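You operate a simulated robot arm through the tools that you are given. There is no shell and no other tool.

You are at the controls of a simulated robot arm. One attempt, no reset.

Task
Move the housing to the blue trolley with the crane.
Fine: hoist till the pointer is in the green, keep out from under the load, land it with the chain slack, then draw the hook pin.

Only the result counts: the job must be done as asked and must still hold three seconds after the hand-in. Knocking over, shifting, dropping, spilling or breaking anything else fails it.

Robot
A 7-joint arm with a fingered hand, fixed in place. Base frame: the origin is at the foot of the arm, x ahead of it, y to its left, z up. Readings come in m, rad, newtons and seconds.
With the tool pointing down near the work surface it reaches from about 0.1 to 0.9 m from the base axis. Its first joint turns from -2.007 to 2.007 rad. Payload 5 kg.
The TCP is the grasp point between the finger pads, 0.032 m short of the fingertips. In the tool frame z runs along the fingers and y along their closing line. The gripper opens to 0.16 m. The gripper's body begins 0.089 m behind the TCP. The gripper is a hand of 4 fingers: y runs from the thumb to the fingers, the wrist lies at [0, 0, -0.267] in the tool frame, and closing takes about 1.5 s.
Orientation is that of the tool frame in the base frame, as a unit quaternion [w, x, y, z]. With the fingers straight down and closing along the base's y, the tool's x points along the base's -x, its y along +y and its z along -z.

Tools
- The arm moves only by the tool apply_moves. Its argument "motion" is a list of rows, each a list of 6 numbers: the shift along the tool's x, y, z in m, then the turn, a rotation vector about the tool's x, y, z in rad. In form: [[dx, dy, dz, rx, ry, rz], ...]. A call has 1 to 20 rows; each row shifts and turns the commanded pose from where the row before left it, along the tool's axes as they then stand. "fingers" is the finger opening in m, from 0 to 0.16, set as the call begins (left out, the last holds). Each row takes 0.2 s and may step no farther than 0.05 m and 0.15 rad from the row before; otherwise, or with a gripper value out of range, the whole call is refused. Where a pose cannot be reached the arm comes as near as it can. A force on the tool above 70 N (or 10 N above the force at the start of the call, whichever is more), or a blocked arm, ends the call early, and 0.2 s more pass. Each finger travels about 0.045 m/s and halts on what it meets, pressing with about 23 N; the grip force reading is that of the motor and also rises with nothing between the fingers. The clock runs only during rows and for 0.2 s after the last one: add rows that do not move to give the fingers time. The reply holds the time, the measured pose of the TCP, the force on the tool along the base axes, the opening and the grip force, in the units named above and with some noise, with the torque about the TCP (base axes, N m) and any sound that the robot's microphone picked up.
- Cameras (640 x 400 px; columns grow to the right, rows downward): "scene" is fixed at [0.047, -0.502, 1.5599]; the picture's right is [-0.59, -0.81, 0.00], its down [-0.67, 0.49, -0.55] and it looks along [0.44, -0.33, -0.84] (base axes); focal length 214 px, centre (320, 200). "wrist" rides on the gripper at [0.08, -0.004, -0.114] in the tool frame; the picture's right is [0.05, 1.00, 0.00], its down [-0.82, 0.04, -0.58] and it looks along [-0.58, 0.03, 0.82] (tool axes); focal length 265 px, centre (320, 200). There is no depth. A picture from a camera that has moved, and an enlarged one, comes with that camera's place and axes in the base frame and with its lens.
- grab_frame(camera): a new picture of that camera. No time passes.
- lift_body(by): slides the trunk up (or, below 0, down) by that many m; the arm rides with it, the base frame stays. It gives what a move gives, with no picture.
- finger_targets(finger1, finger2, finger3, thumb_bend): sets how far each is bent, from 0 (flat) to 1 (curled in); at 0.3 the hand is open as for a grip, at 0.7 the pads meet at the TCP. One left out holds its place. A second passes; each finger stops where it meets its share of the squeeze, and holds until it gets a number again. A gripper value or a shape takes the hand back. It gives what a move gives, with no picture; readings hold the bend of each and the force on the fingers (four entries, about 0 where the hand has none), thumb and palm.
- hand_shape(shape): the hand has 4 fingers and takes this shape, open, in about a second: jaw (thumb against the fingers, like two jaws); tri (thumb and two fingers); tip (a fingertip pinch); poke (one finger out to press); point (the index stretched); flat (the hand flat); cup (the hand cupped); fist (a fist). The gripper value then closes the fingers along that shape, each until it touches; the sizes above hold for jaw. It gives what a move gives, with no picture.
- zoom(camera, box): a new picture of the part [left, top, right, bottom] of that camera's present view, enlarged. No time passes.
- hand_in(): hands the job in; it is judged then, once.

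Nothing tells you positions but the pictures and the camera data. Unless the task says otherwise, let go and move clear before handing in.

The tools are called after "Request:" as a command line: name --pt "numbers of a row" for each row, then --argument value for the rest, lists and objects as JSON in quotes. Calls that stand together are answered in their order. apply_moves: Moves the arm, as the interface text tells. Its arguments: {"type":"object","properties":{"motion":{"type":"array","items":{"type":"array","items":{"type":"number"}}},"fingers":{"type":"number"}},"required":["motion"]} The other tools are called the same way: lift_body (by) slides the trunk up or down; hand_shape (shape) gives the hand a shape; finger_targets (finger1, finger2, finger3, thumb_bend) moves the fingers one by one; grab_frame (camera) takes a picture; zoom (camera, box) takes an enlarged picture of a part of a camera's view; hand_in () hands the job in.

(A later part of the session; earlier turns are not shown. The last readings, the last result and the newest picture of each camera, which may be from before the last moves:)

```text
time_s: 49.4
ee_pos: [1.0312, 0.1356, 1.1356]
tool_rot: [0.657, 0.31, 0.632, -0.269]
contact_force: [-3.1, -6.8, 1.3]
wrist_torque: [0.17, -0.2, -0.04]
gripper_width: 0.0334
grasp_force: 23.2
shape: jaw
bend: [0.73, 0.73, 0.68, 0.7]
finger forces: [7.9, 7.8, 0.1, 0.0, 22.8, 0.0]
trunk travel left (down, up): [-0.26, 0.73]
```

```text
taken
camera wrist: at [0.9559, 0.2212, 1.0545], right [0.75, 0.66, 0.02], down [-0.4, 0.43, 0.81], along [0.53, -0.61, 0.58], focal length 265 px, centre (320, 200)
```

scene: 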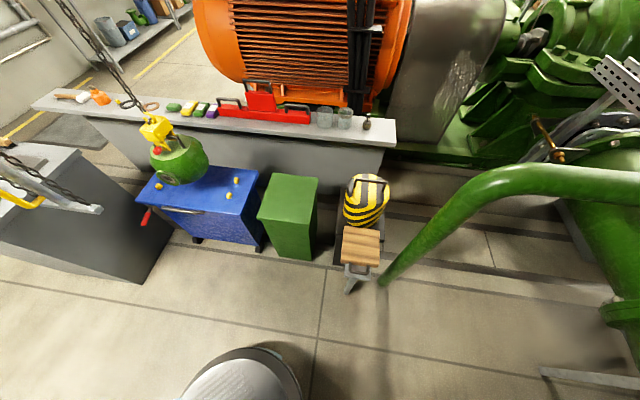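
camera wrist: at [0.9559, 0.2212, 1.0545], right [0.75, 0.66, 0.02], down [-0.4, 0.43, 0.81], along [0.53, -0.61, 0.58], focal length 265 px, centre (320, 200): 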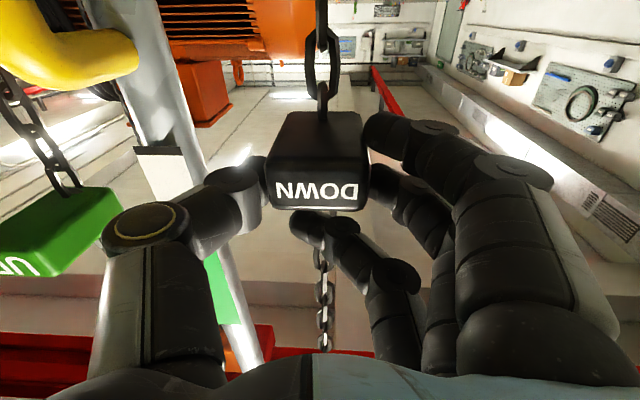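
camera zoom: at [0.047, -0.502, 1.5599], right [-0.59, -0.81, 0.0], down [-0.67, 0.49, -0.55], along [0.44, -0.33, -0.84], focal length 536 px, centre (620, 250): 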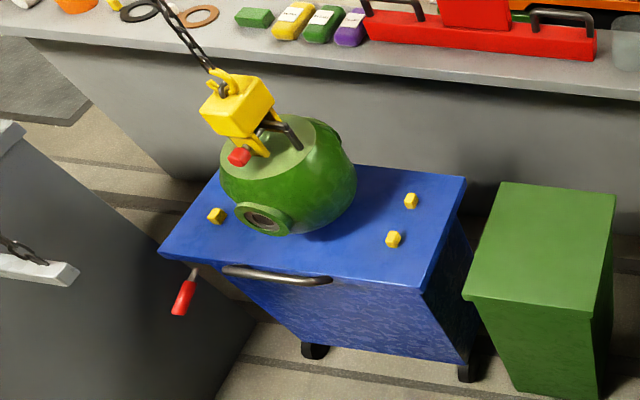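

Request:
lift_body --by -0.03

Request:
lift_body --by 0.09

Request:
lift_body --by -0.03

Request:
zoom --camera "scene" --box '[140, 100, 260, 220]'

```text
time_s: 50.2
ee_pos: [1.0313, 0.1359, 1.1061]
tool_rot: [0.657, 0.311, 0.632, -0.269]
contact_force: [-3.1, -7.8, 0.9]
wrist_torque: [0.09, -0.26, -0.04]
gripper_width: 0.0332
grasp_force: 23.2
shape: jaw
bend: [0.73, 0.73, 0.68, 0.7]
finger forces: [7.7, 7.6, 0.0, 0.0, 22.9, 0.0]
trunk travel left (down, up): [-0.23, 0.76]
```

```text
time_s: 51.4
ee_pos: [1.0328, 0.1346, 1.1991]
tool_rot: [0.658, 0.31, 0.631, -0.268]
contact_force: [-1.3, -7.3, 0.0]
wrist_torque: [0.13, -0.16, -0.04]
gripper_width: 0.0333
grasp_force: 22.9
shape: jaw
bend: [0.73, 0.73, 0.68, 0.7]
finger forces: [8.1, 8.1, 0.0, 0.0, 21.9, 0.0]
trunk travel left (down, up): [-0.32, 0.67]
```

```text
time_s: 52.2
ee_pos: [1.0306, 0.1346, 1.1655]
tool_rot: [0.658, 0.31, 0.632, -0.268]
contact_force: [-2.1, -6.9, 0.7]
wrist_torque: [0.12, -0.19, 0.0]
gripper_width: 0.0331
grasp_force: 23.5
shape: jaw
bend: [0.73, 0.73, 0.68, 0.7]
finger forces: [8.1, 7.7, 0.1, 0.0, 22.8, 0.1]
trunk travel left (down, up): [-0.29, 0.7]
```

```text
3.33 times, centred on (200, 160) of scene
camera zoom: at [0.047, -0.502, 1.5599], right [-0.59, -0.81, 0.0], down [-0.67, 0.49, -0.55], along [0.44, -0.33, -0.84], focal length 715 px, centre (720, 333)
```

zoom: 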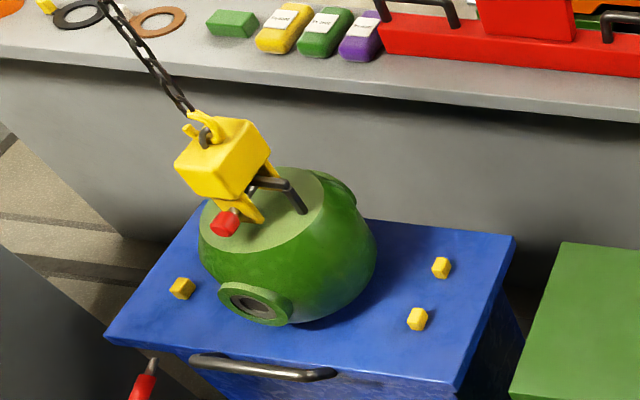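

Request:
lift_body --by -0.03

Request:
zoom --camera "scene" --box '[140, 100, 260, 220]'

Request:
lift_body --by -0.03

Request:
zoom --camera "scene" --box '[140, 100, 260, 220]'

```text
time_s: 52.9
ee_pos: [1.0314, 0.1349, 1.1359]
tool_rot: [0.657, 0.311, 0.632, -0.27]
contact_force: [-3.0, -7.8, 0.3]
wrist_torque: [0.13, -0.24, -0.02]
gripper_width: 0.0331
grasp_force: 22.8
shape: jaw
bend: [0.73, 0.73, 0.68, 0.7]
finger forces: [7.9, 7.8, 0.0, 0.0, 22.9, 0.1]
trunk travel left (down, up): [-0.26, 0.73]
```

```text
3.33 times, centred on (200, 160) of scene
camera zoom: at [0.047, -0.502, 1.5599], right [-0.59, -0.81, 0.0], down [-0.67, 0.49, -0.55], along [0.44, -0.33, -0.84], focal length 715 px, centre (720, 333)
```

zoom: 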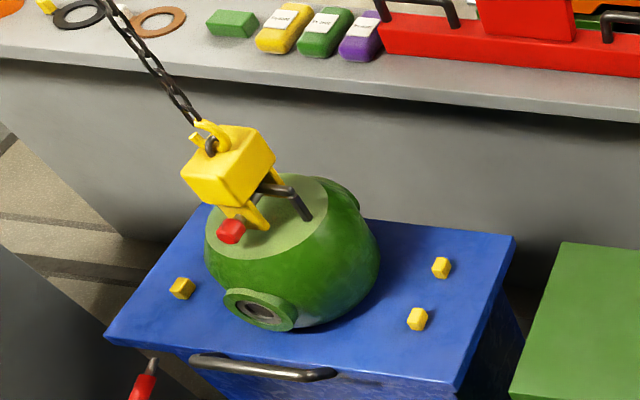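

```text
time_s: 53.7
ee_pos: [1.0321, 0.1351, 1.1053]
tool_rot: [0.657, 0.31, 0.632, -0.269]
contact_force: [-3.7, -7.2, 0.9]
wrist_torque: [0.12, -0.23, -0.01]
gripper_width: 0.0332
grasp_force: 22.9
shape: jaw
bend: [0.73, 0.73, 0.68, 0.7]
finger forces: [7.9, 7.8, 0.1, 0.0, 22.8, 0.0]
trunk travel left (down, up): [-0.23, 0.76]
```

```text
3.33 times, centred on (200, 160) of scene
camera zoom: at [0.047, -0.502, 1.5599], right [-0.59, -0.81, 0.0], down [-0.67, 0.49, -0.55], along [0.44, -0.33, -0.84], focal length 715 px, centre (720, 333)
```

zoom: 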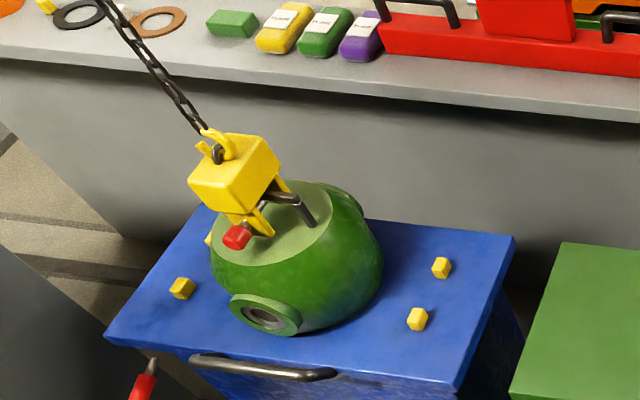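

Still descending, nearly down. Another stroke in small increments.

Request:
lift_body --by 0.09

Request:
lift_body --by -0.03

Request:
zoom --camera "scene" --box '[140, 100, 260, 220]'

Request:
lift_body --by -0.03

Request:
zoom --camera "scene" --box '[140, 100, 260, 220]'

```text
time_s: 54.9
ee_pos: [1.0309, 0.1353, 1.1982]
tool_rot: [0.658, 0.31, 0.631, -0.269]
contact_force: [-1.8, -6.9, 0.5]
wrist_torque: [0.11, -0.22, 0.0]
gripper_width: 0.0331
grasp_force: 23.0
shape: jaw
bend: [0.73, 0.73, 0.68, 0.7]
finger forces: [8.1, 8.1, 0.0, 0.0, 21.8, 0.0]
trunk travel left (down, up): [-0.32, 0.67]
```

```text
time_s: 55.7
ee_pos: [1.0312, 0.1355, 1.165]
tool_rot: [0.658, 0.31, 0.632, -0.268]
contact_force: [-2.8, -6.7, 1.3]
wrist_torque: [0.11, -0.23, -0.05]
gripper_width: 0.0334
grasp_force: 22.9
shape: jaw
bend: [0.73, 0.73, 0.68, 0.7]
finger forces: [8.2, 8.0, 0.1, 0.1, 22.8, 0.0]
trunk travel left (down, up): [-0.29, 0.7]
```

```text
3.33 times, centred on (200, 160) of scene
camera zoom: at [0.047, -0.502, 1.5599], right [-0.59, -0.81, 0.0], down [-0.67, 0.49, -0.55], along [0.44, -0.33, -0.84], focal length 715 px, centre (720, 333)
```

zoom: 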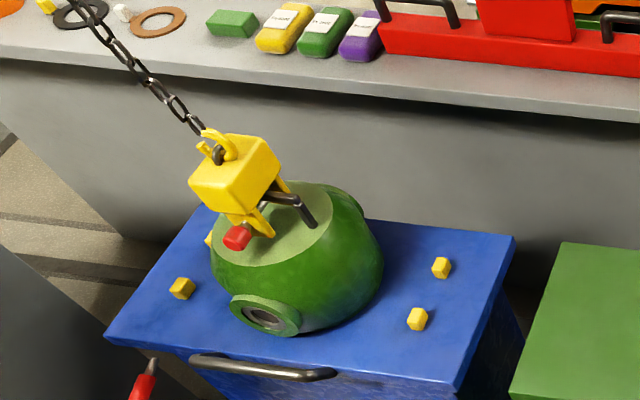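

```text
time_s: 56.4
ee_pos: [1.03, 0.1348, 1.1353]
tool_rot: [0.657, 0.31, 0.632, -0.269]
contact_force: [-2.4, -6.9, 0.4]
wrist_torque: [0.14, -0.19, -0.02]
gripper_width: 0.0336
grasp_force: 23.2
shape: jaw
bend: [0.73, 0.73, 0.68, 0.7]
finger forces: [7.9, 7.8, 0.0, 0.1, 22.9, 0.1]
trunk travel left (down, up): [-0.26, 0.73]
```

```text
3.33 times, centred on (200, 160) of scene
camera zoom: at [0.047, -0.502, 1.5599], right [-0.59, -0.81, 0.0], down [-0.67, 0.49, -0.55], along [0.44, -0.33, -0.84], focal length 715 px, centre (720, 333)
```

zoom: 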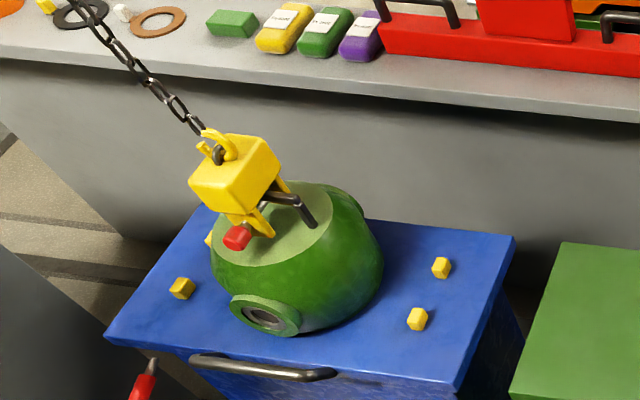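

The housing has stopped descending: it has landed. I'll check the chain slack and the crane position.

Request:
zoom --camera "scene" --box '[0, 0, 260, 200]'

Request:
grab_frame --camera "wrist"

Request:
zoom --camera "scene" --box '[170, 130, 220, 190]'

```text
2.00 times, centred on (130, 100) of scene
camera zoom: at [0.047, -0.502, 1.5599], right [-0.59, -0.81, 0.0], down [-0.67, 0.49, -0.55], along [0.44, -0.33, -0.84], focal length 429 px, centre (700, 400)
```

zoom: 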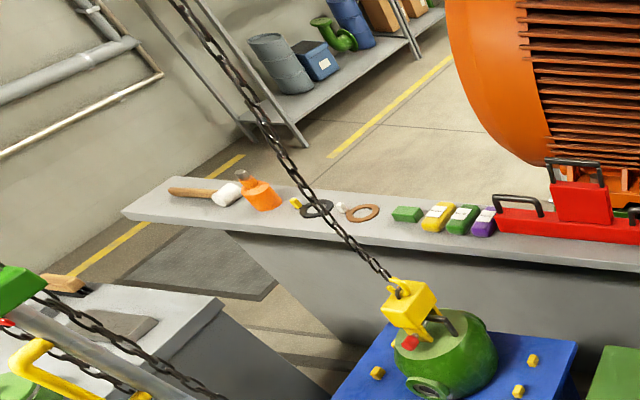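

```text
taken
camera wrist: at [0.9559, 0.2215, 1.0547], right [0.75, 0.66, 0.02], down [-0.4, 0.43, 0.81], along [0.53, -0.61, 0.58], focal length 265 px, centre (320, 200)
```

wrist: 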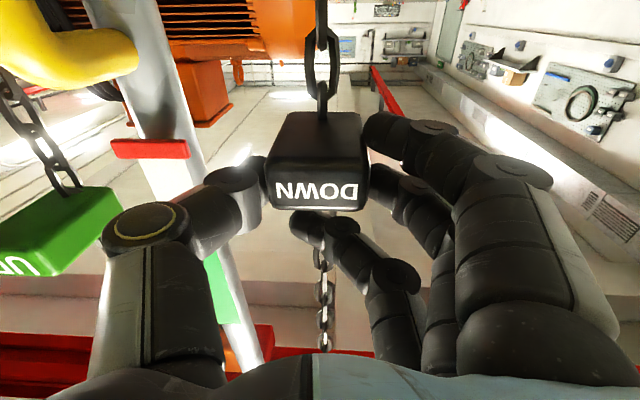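

```text
6.67 times, centred on (195, 160) of scene
camera zoom: at [0.047, -0.502, 1.5599], right [-0.59, -0.81, 0.0], down [-0.67, 0.49, -0.55], along [0.44, -0.33, -0.84], focal length 1430 px, centre (1153, 467)
```

zoom: 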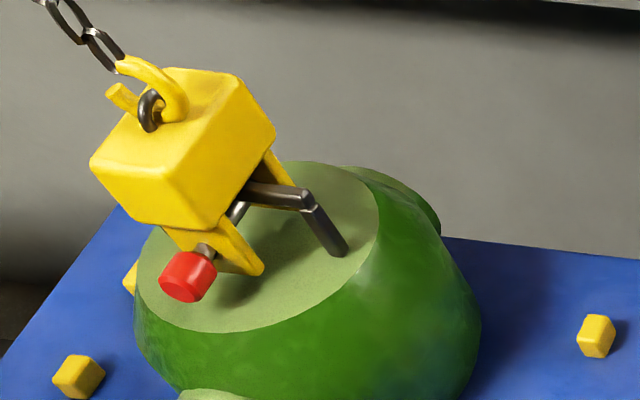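

The chain now bows slightly (slack) and the pointer is back at the bottom of the scale. I'll finish the stroke to make sure of the slack.

Request:
lift_body --by -0.03

Request:
zoom --camera "scene" --box '[0, 0, 260, 200]'

Request:
grab_frame --camera "wrist"

```text
time_s: 57.2
ee_pos: [1.0326, 0.1358, 1.1064]
tool_rot: [0.657, 0.31, 0.632, -0.269]
contact_force: [-4.0, -7.5, 0.3]
wrist_torque: [0.12, -0.22, -0.02]
gripper_width: 0.033
grasp_force: 22.8
shape: jaw
bend: [0.73, 0.73, 0.68, 0.7]
finger forces: [7.8, 7.7, 0.0, 0.0, 22.9, 0.0]
trunk travel left (down, up): [-0.23, 0.76]
```

```text
2.00 times, centred on (130, 100) of scene
camera zoom: at [0.047, -0.502, 1.5599], right [-0.59, -0.81, 0.0], down [-0.67, 0.49, -0.55], along [0.44, -0.33, -0.84], focal length 429 px, centre (700, 400)
```

zoom: 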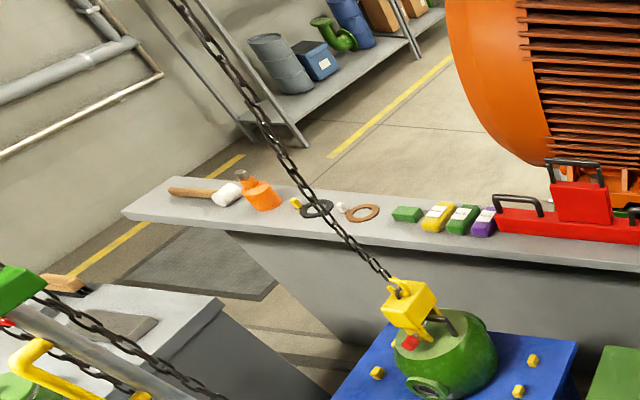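

```text
taken
camera wrist: at [0.9559, 0.2216, 1.0247], right [0.75, 0.66, 0.02], down [-0.4, 0.43, 0.81], along [0.53, -0.61, 0.58], focal length 265 px, centre (320, 200)
```

wrist: 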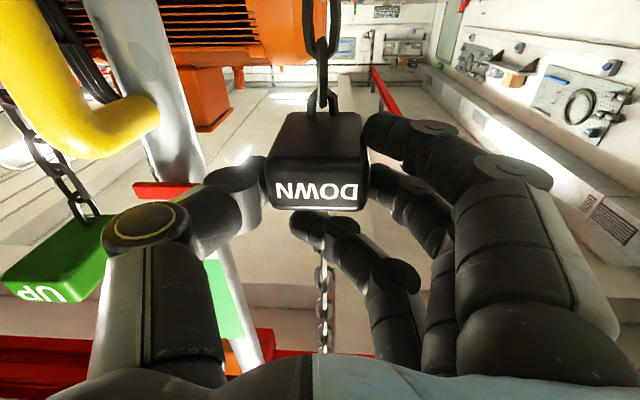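

Chain is slack and stays so. I'll return the DOWN block to its top position, let go and back straight out.

Request:
lift_body --by 0.09

Request:
apply_moves --pt "0 0 0 0 0 0" --pt "0 0 0 0 0 0" --pt "0 0 0 0 0 0" --pt "0 0 0 0 0 0" --pt "0 0 0 0 0 0" --fingers 0.075

Request:
grab_frame --camera "wrist"

```text
time_s: 58.4
ee_pos: [1.0311, 0.1365, 1.1986]
tool_rot: [0.658, 0.31, 0.631, -0.269]
contact_force: [-3.1, -5.6, -0.3]
wrist_torque: [0.12, -0.19, -0.03]
gripper_width: 0.0332
grasp_force: 23.0
shape: jaw
bend: [0.73, 0.73, 0.68, 0.7]
finger forces: [8.1, 8.0, 0.0, 0.0, 22.0, 0.0]
trunk travel left (down, up): [-0.32, 0.67]
```

```text
time_s: 59.6
ee_pos: [1.032, 0.1367, 1.1983]
tool_rot: [0.658, 0.31, 0.631, -0.268]
contact_force: [-0.5, -0.2, 0.6]
wrist_torque: [-0.04, 0.01, 0.0]
gripper_width: 0.0741
grasp_force: 0.0
shape: jaw
bend: [0.73, 0.73, 0.73, 0.7]
finger forces: [0.0, 0.0, 0.0, 0.0, 0.1, 0.0]
trunk travel left (down, up): [-0.32, 0.67]
```

```text
taken
camera wrist: at [0.9564, 0.222, 1.1162], right [0.75, 0.67, 0.02], down [-0.4, 0.43, 0.81], along [0.53, -0.61, 0.59], focal length 265 px, centre (320, 200)
```

wrist: 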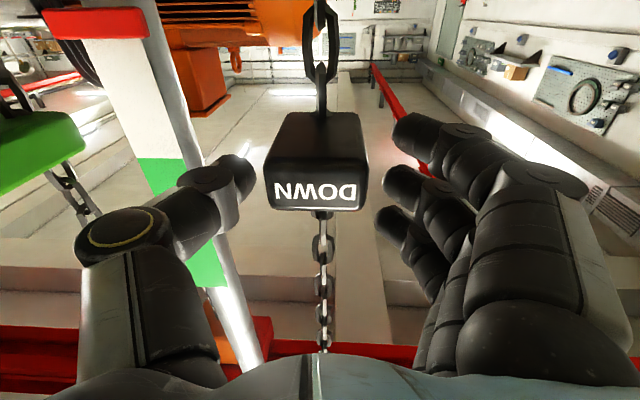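

Free of the block. Retracting 15 cm straight back.

Request:
apply_moves --pt "0 0 -0.02 0 0 0" --pt "0 0 -0.03 0 0 0" --pt "0 0 -0.03 0 0 0" --pt "0 0 -0.03 0 0 0" --pt "0 0 -0.04 0 0 0"

Request:
grab_frame --camera "scene"

```text
time_s: 60.8
ee_pos: [0.9301, 0.2482, 1.1988]
tool_rot: [0.658, 0.31, 0.631, -0.269]
contact_force: [-0.7, 0.2, 0.0]
wrist_torque: [-0.02, -0.03, -0.02]
gripper_width: 0.0746
grasp_force: 0.0
shape: jaw
bend: [0.73, 0.73, 0.73, 0.7]
finger forces: [0.0, 0.1, 0.0, 0.0, 0.0, 0.1]
trunk travel left (down, up): [-0.32, 0.67]
```

```text
taken
```

scene: 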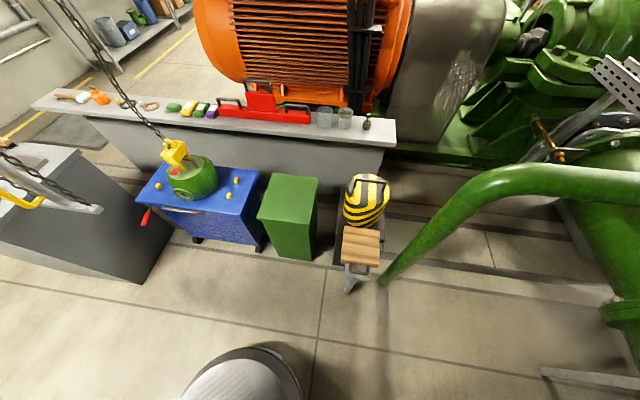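

Crane, load and everything else stay put. Now I'll move sideways along the clear side until I'm in line with the hook pin.

Request:
apply_moves --pt "0 -0.03 0.0018 0 0 0" --pt "0 -0.04 0.0024 0 0 0" --pt "0 -0.04 0.0024 0 0 0" --pt "0 -0.04 0.0024 0 0 0" --pt "0 -0.04 0.0024 0 0 0" --pt "0 -0.04 0.0024 0 0 0" --pt "0 -0.04 0.0024 0 0 0" --pt "0 -0.04 0.0024 0 0 0" --pt "0 -0.04 0.0024 0 0 0" --pt "0 -0.03 0.0018 0 0 0" --pt "0 -0.03 0.0018 0 0 0"

Request:
grab_frame --camera "wrist"

Request:
grab_frame --camera "scene"

```text
time_s: 63.2
ee_pos: [0.644, -0.0418, 1.1672]
tool_rot: [0.658, 0.309, 0.632, -0.269]
contact_force: [0.0, 0.7, 0.7]
wrist_torque: [0.02, -0.03, -0.04]
gripper_width: 0.0744
grasp_force: 0.1
shape: jaw
bend: [0.73, 0.73, 0.73, 0.7]
finger forces: [0.0, 0.0, 0.0, 0.1, 0.1, 0.0]
trunk travel left (down, up): [-0.32, 0.67]
```

```text
taken
camera wrist: at [0.5687, 0.0439, 1.0849], right [0.75, 0.67, 0.02], down [-0.4, 0.43, 0.81], along [0.53, -0.61, 0.59], focal length 265 px, centre (320, 200)
```

wrist: 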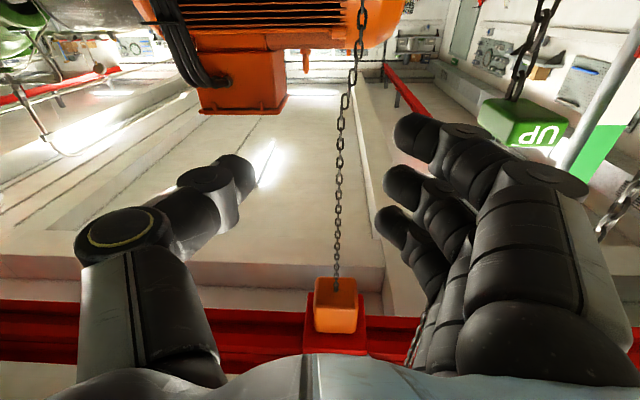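

```text
taken
```

scene: 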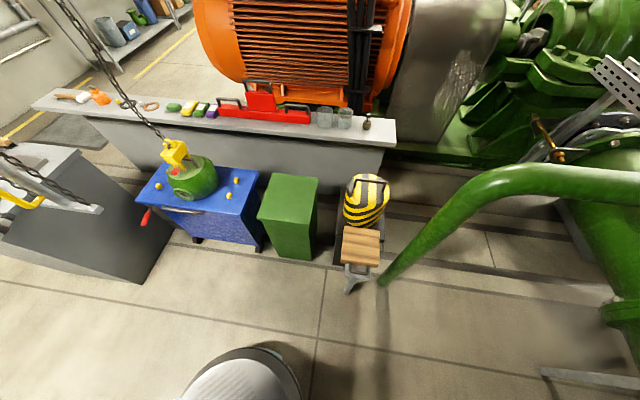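

I'm roughly in line with the load. Next I'll lower with the trunk and pitch the hand down 30° so the camera sees the pin and the fingers stay above the housing.

Request:
lift_body --by -0.22

Request:
apply_moves --pt "0 0 0 0 0.13 0" --pt "0 0 0 0 0.13 0" --pt "0 0 0 0 0.13 0" --pt "0 0 0 0 0.13 0"

Request:
grab_frame --camera "wrist"

Request:
grab_frame --camera "scene"

```text
time_s: 65.5
ee_pos: [0.6437, -0.0427, 0.9463]
tool_rot: [0.658, 0.31, 0.631, -0.269]
contact_force: [0.1, 0.5, -1.2]
wrist_torque: [0.0, 0.02, -0.01]
gripper_width: 0.0743
grasp_force: 0.0
shape: jaw
bend: [0.73, 0.73, 0.73, 0.7]
finger forces: [0.1, 0.0, 0.0, 0.0, 0.0, 0.1]
trunk travel left (down, up): [-0.1, 0.89]
```

```text
time_s: 66.5
ee_pos: [0.6449, -0.042, 0.9471]
tool_rot: [0.473, 0.368, 0.78, -0.18]
contact_force: [0.4, 0.2, 0.6]
wrist_torque: [0.01, 0.01, -0.01]
gripper_width: 0.0744
grasp_force: 0.0
shape: jaw
bend: [0.73, 0.73, 0.73, 0.7]
finger forces: [0.1, 0.1, 0.1, 0.0, 0.1, 0.0]
trunk travel left (down, up): [-0.1, 0.89]
```

```text
taken
camera wrist: at [0.5489, 0.0606, 0.9315], right [0.73, 0.68, 0.02], down [-0.09, 0.06, 0.99], along [0.68, -0.73, 0.11], focal length 265 px, centre (320, 200)
```

wrist: 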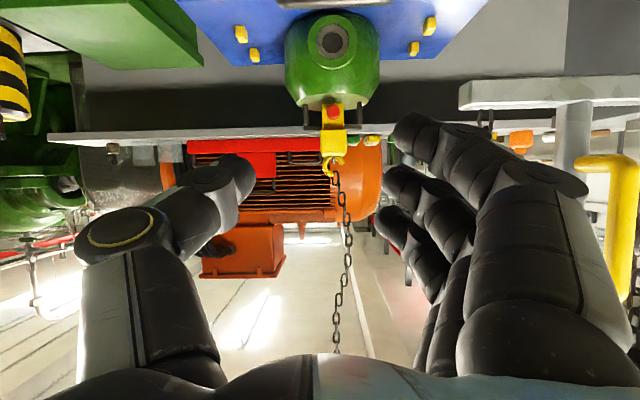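

```text
taken
```

scene: 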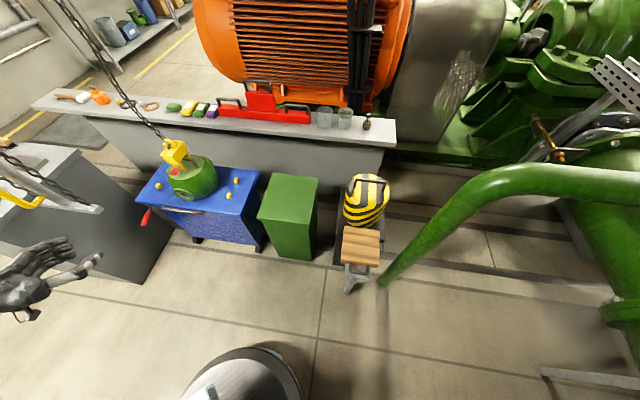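

A head-on view of the housing sitting centred between the pegs, with the red pin facing me. I'll zoom in on the pin.

Request:
zoom --camera "wrist" --box '[270, 60, 400, 190]'

Request:
zoom --camera "scene" --box '[160, 130, 220, 180]'

```text
3.08 times, centred on (335, 125) of wrist
camera zoom: at [0.5489, 0.0606, 0.9315], right [0.73, 0.68, 0.02], down [-0.09, 0.06, 0.99], along [0.68, -0.73, 0.11], focal length 817 px, centre (274, 431)
```

zoom: 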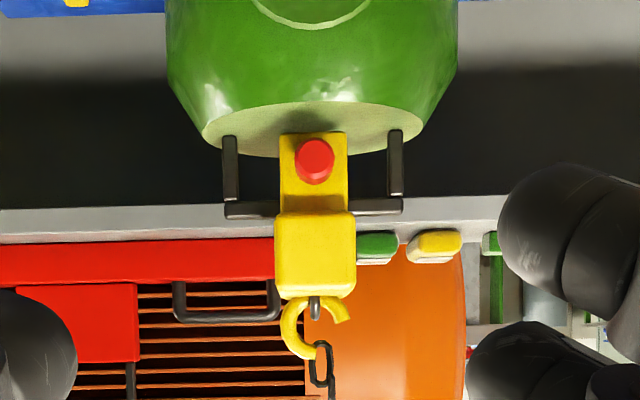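

```text
8.00 times, centred on (190, 155) of scene
camera zoom: at [0.047, -0.502, 1.5599], right [-0.59, -0.81, 0.0], down [-0.67, 0.49, -0.55], along [0.44, -0.33, -0.84], focal length 1716 px, centre (1360, 560)
```

zoom: 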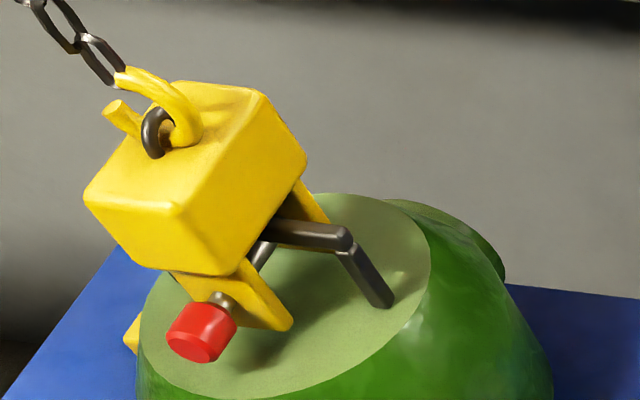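

The pin knob is at about (0.977, -0.350, 0.80), roughly 3 cm above the housing top, so a small pinch is best. I'll try the tip shape here in free space and look at it.

Request:
hand_shape --shape "tip"

Request:
grab_frame --camera "wrist"

Request:
zoom --camera "scene" --box '[0, 220, 120, 330]'

```text
time_s: 67.5
ee_pos: [0.6448, -0.0422, 0.9468]
tool_rot: [0.475, 0.367, 0.779, -0.18]
contact_force: [-0.8, 0.3, -0.5]
wrist_torque: [0.0, 0.01, -0.01]
gripper_width: 0.1599
grasp_force: 0.1
shape: tip
bend: [0.01, 0.3, 0.01, 0.3]
finger forces: [0.0, 0.1, 0.0, 0.0, 0.0, 0.0]
trunk travel left (down, up): [-0.1, 0.89]
```

```text
taken
camera wrist: at [0.5489, 0.0603, 0.9313], right [0.73, 0.68, 0.02], down [-0.09, 0.06, 0.99], along [0.68, -0.73, 0.11], focal length 265 px, centre (320, 200)
```

wrist: 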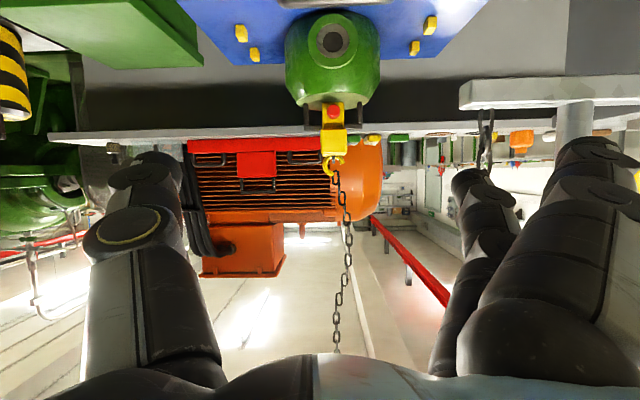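

```text
3.64 times, centred on (60, 275) of scene
camera zoom: at [0.047, -0.502, 1.5599], right [-0.59, -0.81, 0.0], down [-0.67, 0.49, -0.55], along [0.44, -0.33, -0.84], focal length 780 px, centre (1266, -73)
```

zoom: 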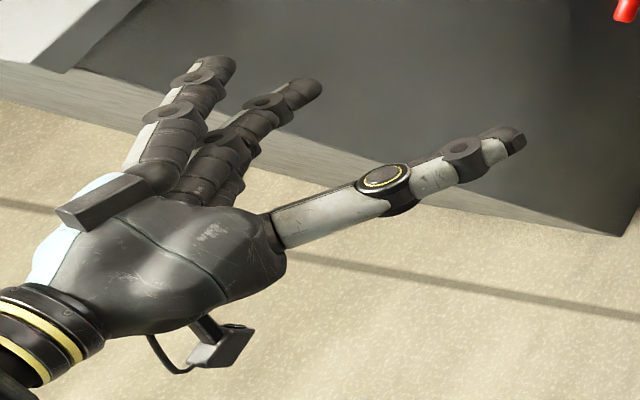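

Tip leaves two fingers splayed outward, which could catch the crane bar. I'll try curling those two instead and half closing the middle finger and thumb.

Request:
finger_targets --finger1 1.0 --finger2 0.5 --finger3 1.0 --thumb_bend 0.5

Request:
grab_frame --camera "wrist"

Request:
zoom --camera "scene" --box '[0, 220, 120, 330]'

```text
time_s: 68.5
ee_pos: [0.6449, -0.0417, 0.946]
tool_rot: [0.474, 0.367, 0.78, -0.179]
contact_force: [0.4, -0.2, 0.9]
wrist_torque: [0.01, 0.03, -0.03]
gripper_width: 0.0619
grasp_force: 0.0
shape: fingers
bend: [1.0, 0.5, 1.0, 0.5]
finger forces: [0.0, 0.1, 0.0, 0.1, 0.1, 0.0]
trunk travel left (down, up): [-0.1, 0.89]
```

```text
taken
camera wrist: at [0.5489, 0.0603, 0.9314], right [0.73, 0.68, 0.02], down [-0.09, 0.06, 0.99], along [0.68, -0.73, 0.11], focal length 265 px, centre (320, 200)
```

wrist: 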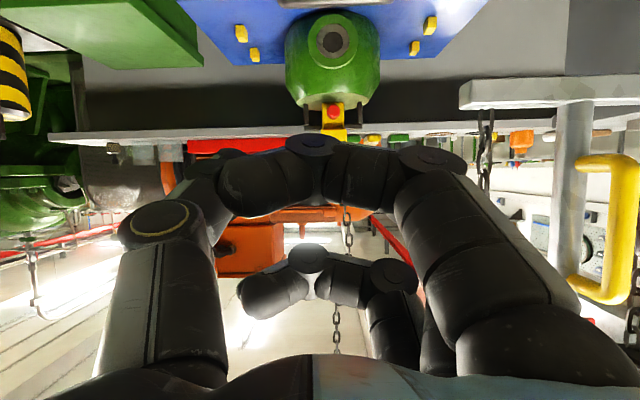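

```text
3.64 times, centred on (60, 275) of scene
camera zoom: at [0.047, -0.502, 1.5599], right [-0.59, -0.81, 0.0], down [-0.67, 0.49, -0.55], along [0.44, -0.33, -0.84], focal length 780 px, centre (1266, -73)
```

zoom: 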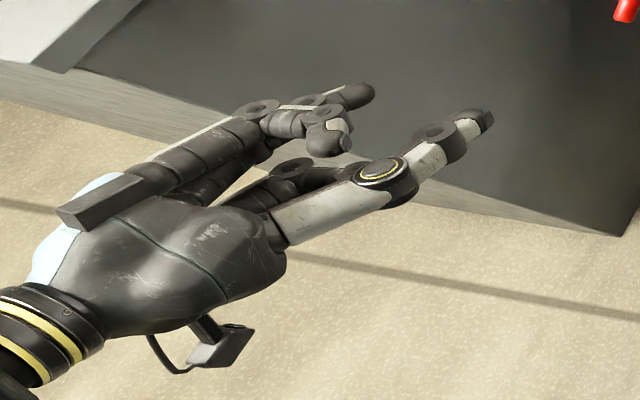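

Curled fingers get in the way of the view and the pinch, so I'll use the tip shape, partly closed, and approach with a sideways offset to keep the splayed fingers clear of the crane bar.

Request:
hand_shape --shape "tip"

Request:
apply_moves --pt "0 -0.028 0 0 0 0" --pt "0 -0.028 0 0 0 0" --pt "0 0 0 0 0 0" --pt "0 0 0 0 0 0" --pt "0 0 0 0 0 0" --fingers 0.07

Request:
grab_frame --camera "wrist"

Request:
zoom --camera "scene" --box '[0, 220, 120, 330]'

```text
time_s: 69.3
ee_pos: [0.6438, -0.0428, 0.9462]
tool_rot: [0.474, 0.368, 0.78, -0.18]
contact_force: [-0.2, -0.3, 0.7]
wrist_torque: [0.0, 0.01, 0.04]
gripper_width: 0.1599
grasp_force: 0.1
shape: tip
bend: [0.01, 0.3, 0.01, 0.3]
finger forces: [0.0, 0.1, 0.0, 0.1, 0.1, 0.0]
trunk travel left (down, up): [-0.1, 0.89]
```

```text
time_s: 70.5
ee_pos: [0.6032, -0.0792, 0.9436]
tool_rot: [0.474, 0.368, 0.779, -0.18]
contact_force: [-0.6, 0.2, 0.1]
wrist_torque: [-0.01, -0.04, -0.01]
gripper_width: 0.071
grasp_force: 0.0
shape: tip
bend: [0.01, 0.73, 0.01, 0.7]
finger forces: [0.0, 0.0, 0.0, 0.0, 0.0, 0.1]
trunk travel left (down, up): [-0.1, 0.89]
```

```text
taken
camera wrist: at [0.5068, 0.0236, 0.9282], right [0.73, 0.68, 0.02], down [-0.09, 0.06, 0.99], along [0.68, -0.73, 0.11], focal length 265 px, centre (320, 200)
```

wrist: 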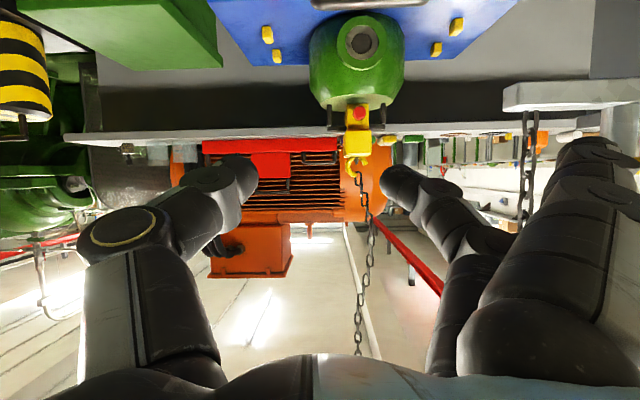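

```text
3.64 times, centred on (60, 275) of scene
camera zoom: at [0.047, -0.502, 1.5599], right [-0.59, -0.81, 0.0], down [-0.67, 0.49, -0.55], along [0.44, -0.33, -0.84], focal length 780 px, centre (1266, -73)
```

zoom: 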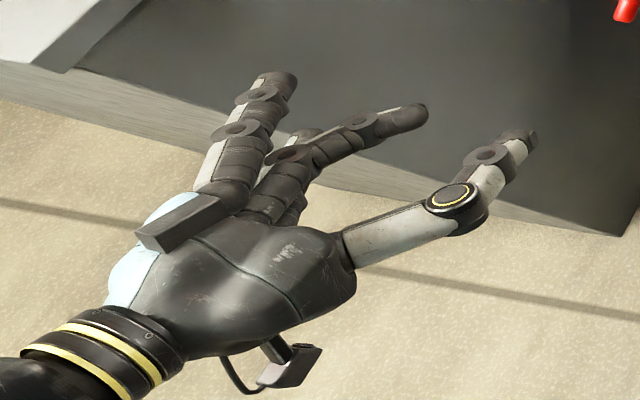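

Clear path ahead. Advancing toward the pin with the offset maintained.

Request:
apply_moves --pt "-0.0084 0 0.04 0 0 0" --pt "-0.0084 0 0.04 0 0 0" --pt "-0.0084 0 0.04 0 0 0" --pt "-0.0084 0 0.04 0 0 0" --pt "-0.0084 0 0.04 0 0 0" --pt "-0.0084 0 0.04 0 0 0" --pt "-0.0084 0 0.04 0 0 0" --pt "-0.0084 0 0.03 0 0 0"

Request:
grab_frame --camera "wrist"

Request:
grab_frame --camera "scene"

```text
time_s: 72.3
ee_pos: [0.8107, -0.2999, 0.8535]
tool_rot: [0.474, 0.369, 0.779, -0.181]
contact_force: [-0.8, -0.4, 0.7]
wrist_torque: [0.05, 0.02, 0.01]
gripper_width: 0.071
grasp_force: 0.1
shape: tip
bend: [0.01, 0.73, 0.01, 0.7]
finger forces: [0.1, 0.0, 0.1, 0.0, 0.0, 0.0]
trunk travel left (down, up): [-0.1, 0.89]
```

```text
taken
camera wrist: at [0.7141, -0.1977, 0.8378], right [0.73, 0.68, 0.02], down [-0.09, 0.06, 0.99], along [0.68, -0.73, 0.11], focal length 265 px, centre (320, 200)
```

wrist: 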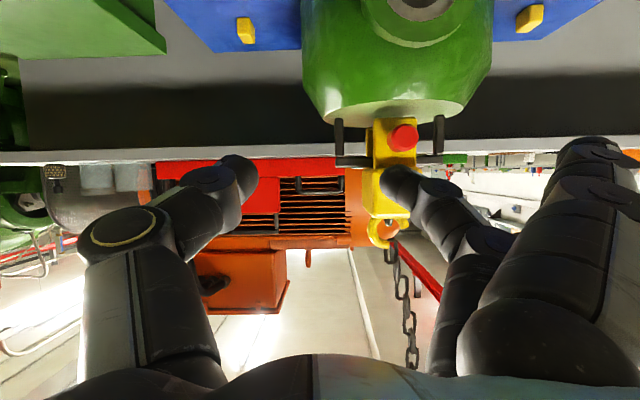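

```text
taken
```

scene: 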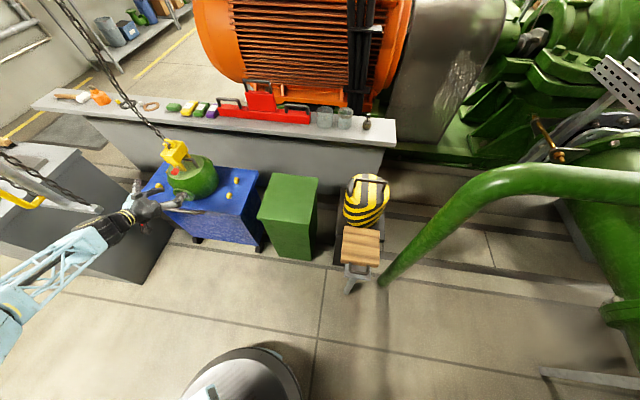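

The pin is about 9 cm to the right in view and 16 cm ahead. I'll shift across (the bar is now behind the fingers) and move partway in.

Request:
apply_moves --pt "-0.01 0.03 0 0 0 0" --pt "-0.01 0.03 0 0 0 0" --pt "-0.007 0.034 0 0 0 0" --pt "0 0 0.03 0 0 0" --pt "0 0 0.03 0 0 0"

Request:
grab_frame --camera "wrist"

Request:
zoom --camera "scene" --box '[90, 120, 230, 240]'

```text
time_s: 73.5
ee_pos: [0.9243, -0.2872, 0.8525]
tool_rot: [0.473, 0.368, 0.78, -0.18]
contact_force: [0.3, 0.8, 0.6]
wrist_torque: [0.0, 0.05, -0.01]
gripper_width: 0.0708
grasp_force: 0.0
shape: tip
bend: [0.01, 0.73, 0.01, 0.7]
finger forces: [0.0, 0.0, 0.0, 0.0, 0.0, 0.0]
trunk travel left (down, up): [-0.1, 0.89]
```

```text
taken
camera wrist: at [0.8277, -0.1848, 0.838], right [0.73, 0.68, 0.02], down [-0.09, 0.06, 0.99], along [0.68, -0.73, 0.11], focal length 265 px, centre (320, 200)
```

wrist: 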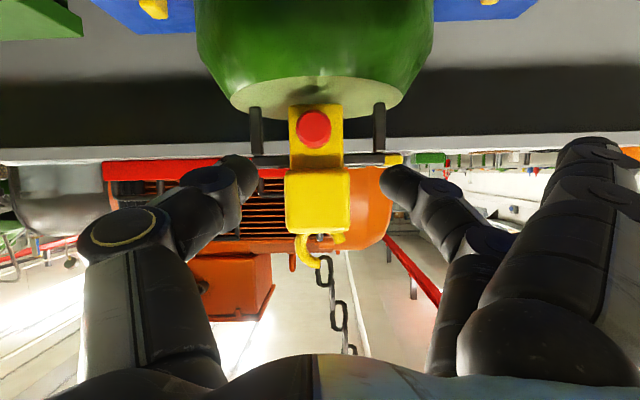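

```text
3.33 times, centred on (160, 180) of scene
camera zoom: at [0.047, -0.502, 1.5599], right [-0.59, -0.81, 0.0], down [-0.67, 0.49, -0.55], along [0.44, -0.33, -0.84], focal length 715 px, centre (853, 267)
```

zoom: 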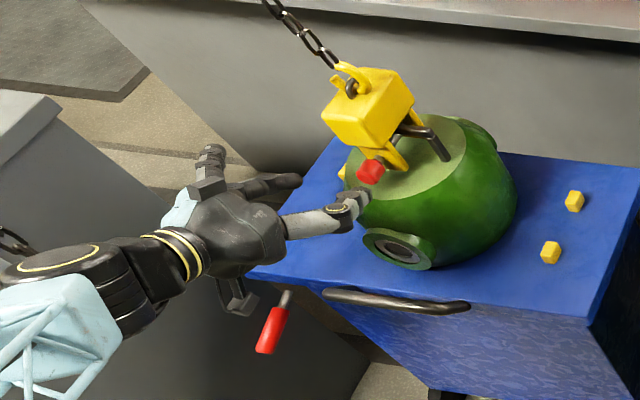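

Well lined up: the pin sits between thumb and middle finger. I'll advance most of the remaining distance and look again.

Request:
apply_moves --pt "0 -0.005 0.02 0 0 0" --pt "0 0 0.02 0 0 0" --pt "0 0 0.02 0 0 0"

Request:
grab_frame --camera "wrist"

Request:
zoom --camera "scene" --box '[140, 130, 220, 200]'

```text
time_s: 74.3
ee_pos: [0.9565, -0.3294, 0.8232]
tool_rot: [0.474, 0.368, 0.78, -0.179]
contact_force: [-0.2, 0.9, -0.5]
wrist_torque: [0.0, 0.01, -0.01]
gripper_width: 0.0706
grasp_force: 0.1
shape: tip
bend: [0.01, 0.73, 0.01, 0.7]
finger forces: [0.0, 0.0, 0.1, 0.0, 0.1, 0.1]
trunk travel left (down, up): [-0.1, 0.89]
```

```text
taken
camera wrist: at [0.861, -0.2279, 0.8078], right [0.73, 0.68, 0.02], down [-0.09, 0.06, 0.99], along [0.68, -0.73, 0.11], focal length 265 px, centre (320, 200)
```

wrist: 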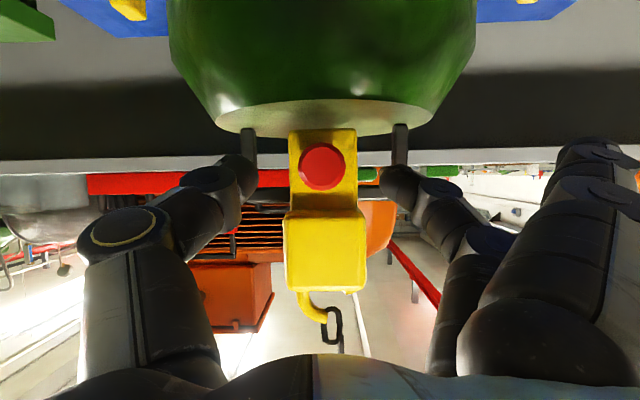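

```text
5.71 times, centred on (180, 165) of scene
camera zoom: at [0.047, -0.502, 1.5599], right [-0.59, -0.81, 0.0], down [-0.67, 0.49, -0.55], along [0.44, -0.33, -0.84], focal length 1226 px, centre (1120, 400)
```

zoom: 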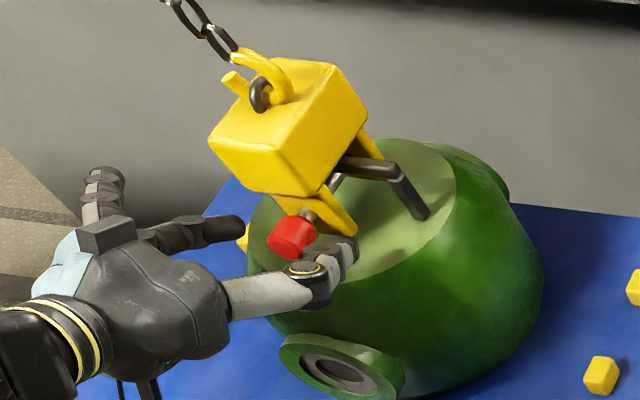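

Pin is dead centre, its front face about 3.7 cm ahead of the grasp point. Advancing the last bit and closing on the knob.

Request:
apply_moves --pt "-0.002 0 0.012 0 0 0" --pt "-0.002 0 0.012 0 0 0" --pt "0 0 0.01 0 0 0"

Request:
grab_frame --camera "wrist"

Request:
zoom --camera "scene" --box '[140, 130, 220, 200]'

```text
time_s: 75.2
ee_pos: [0.9761, -0.352, 0.8087]
tool_rot: [0.474, 0.368, 0.779, -0.18]
contact_force: [-0.7, -0.9, 0.1]
wrist_torque: [0.0, -0.02, -0.01]
gripper_width: 0.0709
grasp_force: 0.1
shape: tip
bend: [0.01, 0.73, 0.01, 0.7]
finger forces: [0.0, 0.0, 0.0, 0.0, 0.0, 0.0]
trunk travel left (down, up): [-0.1, 0.89]
```

```text
taken
camera wrist: at [0.8811, -0.2509, 0.7944], right [0.73, 0.68, 0.02], down [-0.09, 0.06, 0.99], along [0.68, -0.73, 0.11], focal length 265 px, centre (320, 200)
```

wrist: 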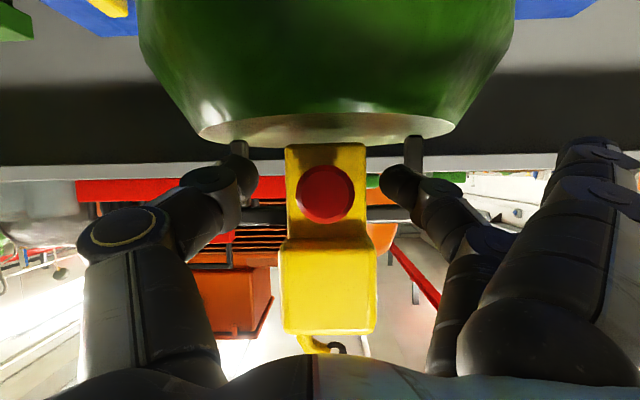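

```text
5.71 times, centred on (180, 165) of scene
camera zoom: at [0.047, -0.502, 1.5599], right [-0.59, -0.81, 0.0], down [-0.67, 0.49, -0.55], along [0.44, -0.33, -0.84], focal length 1226 px, centre (1120, 400)
```

zoom: 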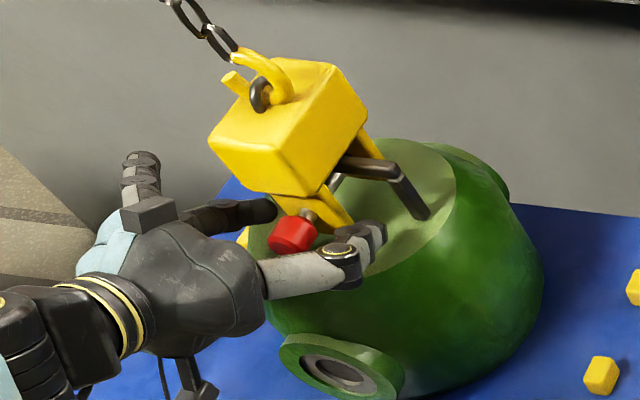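

The knob is right between the fingertips. Closing the pinch.

Request:
apply_moves --pt "0 0 0 0 0 0" --pt "0 0 0 0 0 0" --pt "0 0 0 0 0 0" --pt "0 0 0 0 0 0" --pt "0 0 0 0 0 0" --pt "0 0 0 0 0 0" --fingers 0.0

Request:
grab_frame --camera "wrist"

Request:
zoom --camera "scene" --box '[140, 130, 220, 200]'

```text
time_s: 76.5
ee_pos: [0.9768, -0.3529, 0.8085]
tool_rot: [0.473, 0.369, 0.779, -0.181]
contact_force: [-1.9, 3.9, -1.6]
wrist_torque: [0.05, 0.06, -0.1]
gripper_width: 0.0404
grasp_force: 23.0
shape: tip
bend: [0.27, 0.73, 0.27, 0.7]
finger forces: [0.0, 20.0, 0.0, 0.1, 16.7, 0.0]
trunk travel left (down, up): [-0.1, 0.89]
```

```text
taken
camera wrist: at [0.8809, -0.2504, 0.7943], right [0.73, 0.68, 0.02], down [-0.09, 0.06, 0.99], along [0.68, -0.73, 0.11], focal length 265 px, centre (320, 200)
```

wrist: 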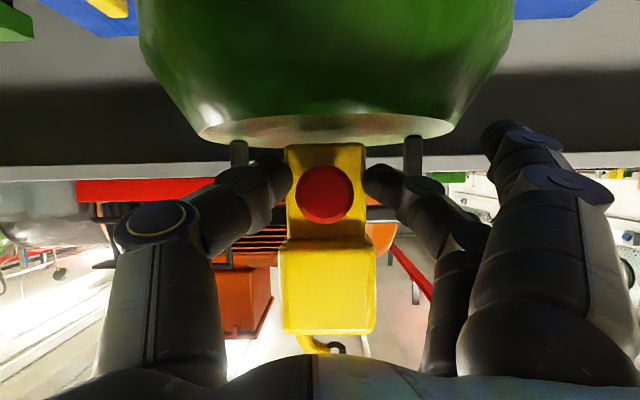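

```text
5.71 times, centred on (180, 165) of scene
camera zoom: at [0.047, -0.502, 1.5599], right [-0.59, -0.81, 0.0], down [-0.67, 0.49, -0.55], along [0.44, -0.33, -0.84], focal length 1226 px, centre (1120, 400)
```

zoom: 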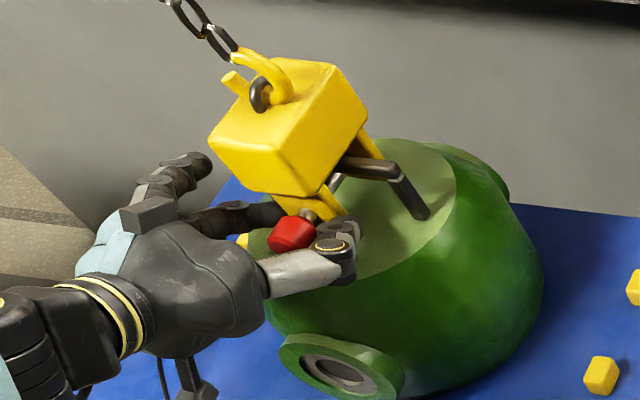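

The opening reads 4 cm, so the fingertips probably landed on the hook's cheek plate behind the knob. I'll open, back out a little and pinch just the knob.

Request:
apply_moves --pt "0 0 0 0 0 0" --pt "0 0 0 0 0 0" --pt "0 0 0 0 0 0" --pt "0.003 0 -0.014 0 0 0" --pt "0 0 0 0 0 0" --fingers 0.07

Request:
apply_moves --pt "0 0 0 0 0 0" --pt "0 0 0 0 0 0" --pt "0 0 0 0 0 0" --pt "0 0 0 0 0 0" --pt "0 0 0 0 0 0" --pt "0 0 0 0 0 0" --fingers 0.0

Request:
grab_frame --camera "wrist"

Request:
zoom --camera "scene" --box '[140, 130, 220, 200]'

```text
time_s: 77.8
ee_pos: [0.9679, -0.3428, 0.8129]
tool_rot: [0.473, 0.368, 0.78, -0.18]
contact_force: [-0.6, 0.3, 0.0]
wrist_torque: [-0.01, 0.04, -0.01]
gripper_width: 0.0697
grasp_force: 0.0
shape: tip
bend: [0.01, 0.73, 0.01, 0.7]
finger forces: [0.1, 0.1, 0.0, 0.1, 0.0, 0.0]
trunk travel left (down, up): [-0.1, 0.89]
```

```text
time_s: 79.2
ee_pos: [0.9675, -0.3426, 0.8117]
tool_rot: [0.474, 0.367, 0.78, -0.179]
contact_force: [-0.3, -0.3, -2.9]
wrist_torque: [0.08, 0.04, 0.08]
gripper_width: 0.0223
grasp_force: 23.1
shape: tip
bend: [0.27, 0.73, 0.27, 0.7]
finger forces: [0.0, 20.4, 0.0, 0.0, 20.1, 0.0]
trunk travel left (down, up): [-0.1, 0.89]
```

```text
taken
camera wrist: at [0.8721, -0.2414, 0.7972], right [0.73, 0.68, 0.02], down [-0.09, 0.06, 0.99], along [0.68, -0.73, 0.11], focal length 265 px, centre (320, 200)
```

wrist: 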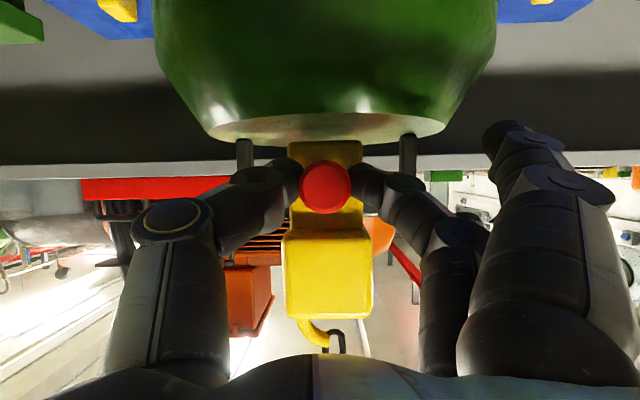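

```text
5.71 times, centred on (180, 165) of scene
camera zoom: at [0.047, -0.502, 1.5599], right [-0.59, -0.81, 0.0], down [-0.67, 0.49, -0.55], along [0.44, -0.33, -0.84], focal length 1226 px, centre (1120, 400)
```

zoom: 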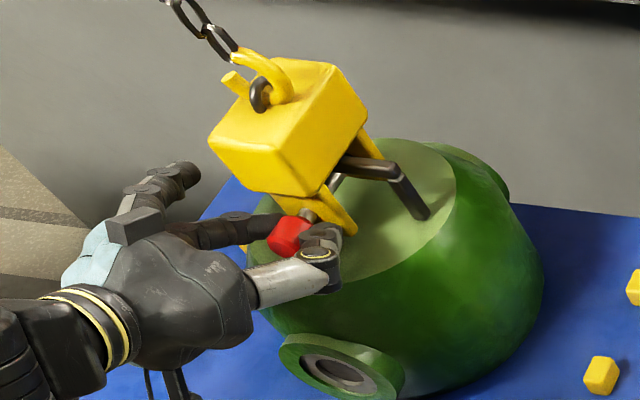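

Now the fingertips hold the knob itself. Pulling straight out along the pin's axis, gently.

Request:
apply_moves --pt "0.0025 -0.0002 -0.0044 0 0 0" --pt "0.0049 -0.0003 -0.0088 0 0 0" --pt "0.0049 -0.0003 -0.0088 0 0 0" --pt "0.0049 -0.0003 -0.0088 0 0 0"

Request:
grab_frame --camera "wrist"

Request:
zoom --camera "scene" --box '[140, 130, 220, 200]'

```text
time_s: 80.2
ee_pos: [0.9437, -0.3188, 0.811]
tool_rot: [0.474, 0.367, 0.78, -0.18]
contact_force: [-3.3, -2.6, -5.5]
wrist_torque: [0.08, 0.09, -0.05]
gripper_width: 0.0218
grasp_force: 23.3
shape: tip
bend: [0.28, 0.73, 0.28, 0.7]
finger forces: [0.1, 20.3, 0.0, 0.0, 23.7, 0.1]
trunk travel left (down, up): [-0.1, 0.89]
```

```text
taken
camera wrist: at [0.8473, -0.2159, 0.7965], right [0.73, 0.68, 0.02], down [-0.09, 0.06, 0.99], along [0.68, -0.73, 0.11], focal length 265 px, centre (320, 200)
```

wrist: 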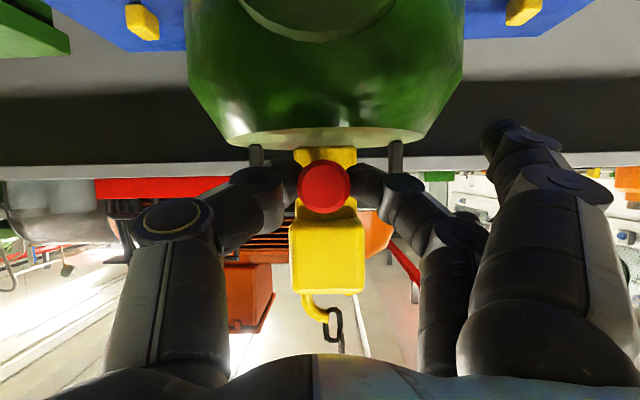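

```text
5.71 times, centred on (180, 165) of scene
camera zoom: at [0.047, -0.502, 1.5599], right [-0.59, -0.81, 0.0], down [-0.67, 0.49, -0.55], along [0.44, -0.33, -0.84], focal length 1226 px, centre (1120, 400)
```

zoom: 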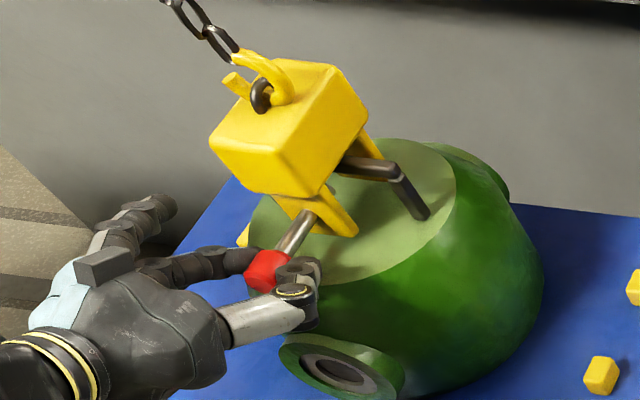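

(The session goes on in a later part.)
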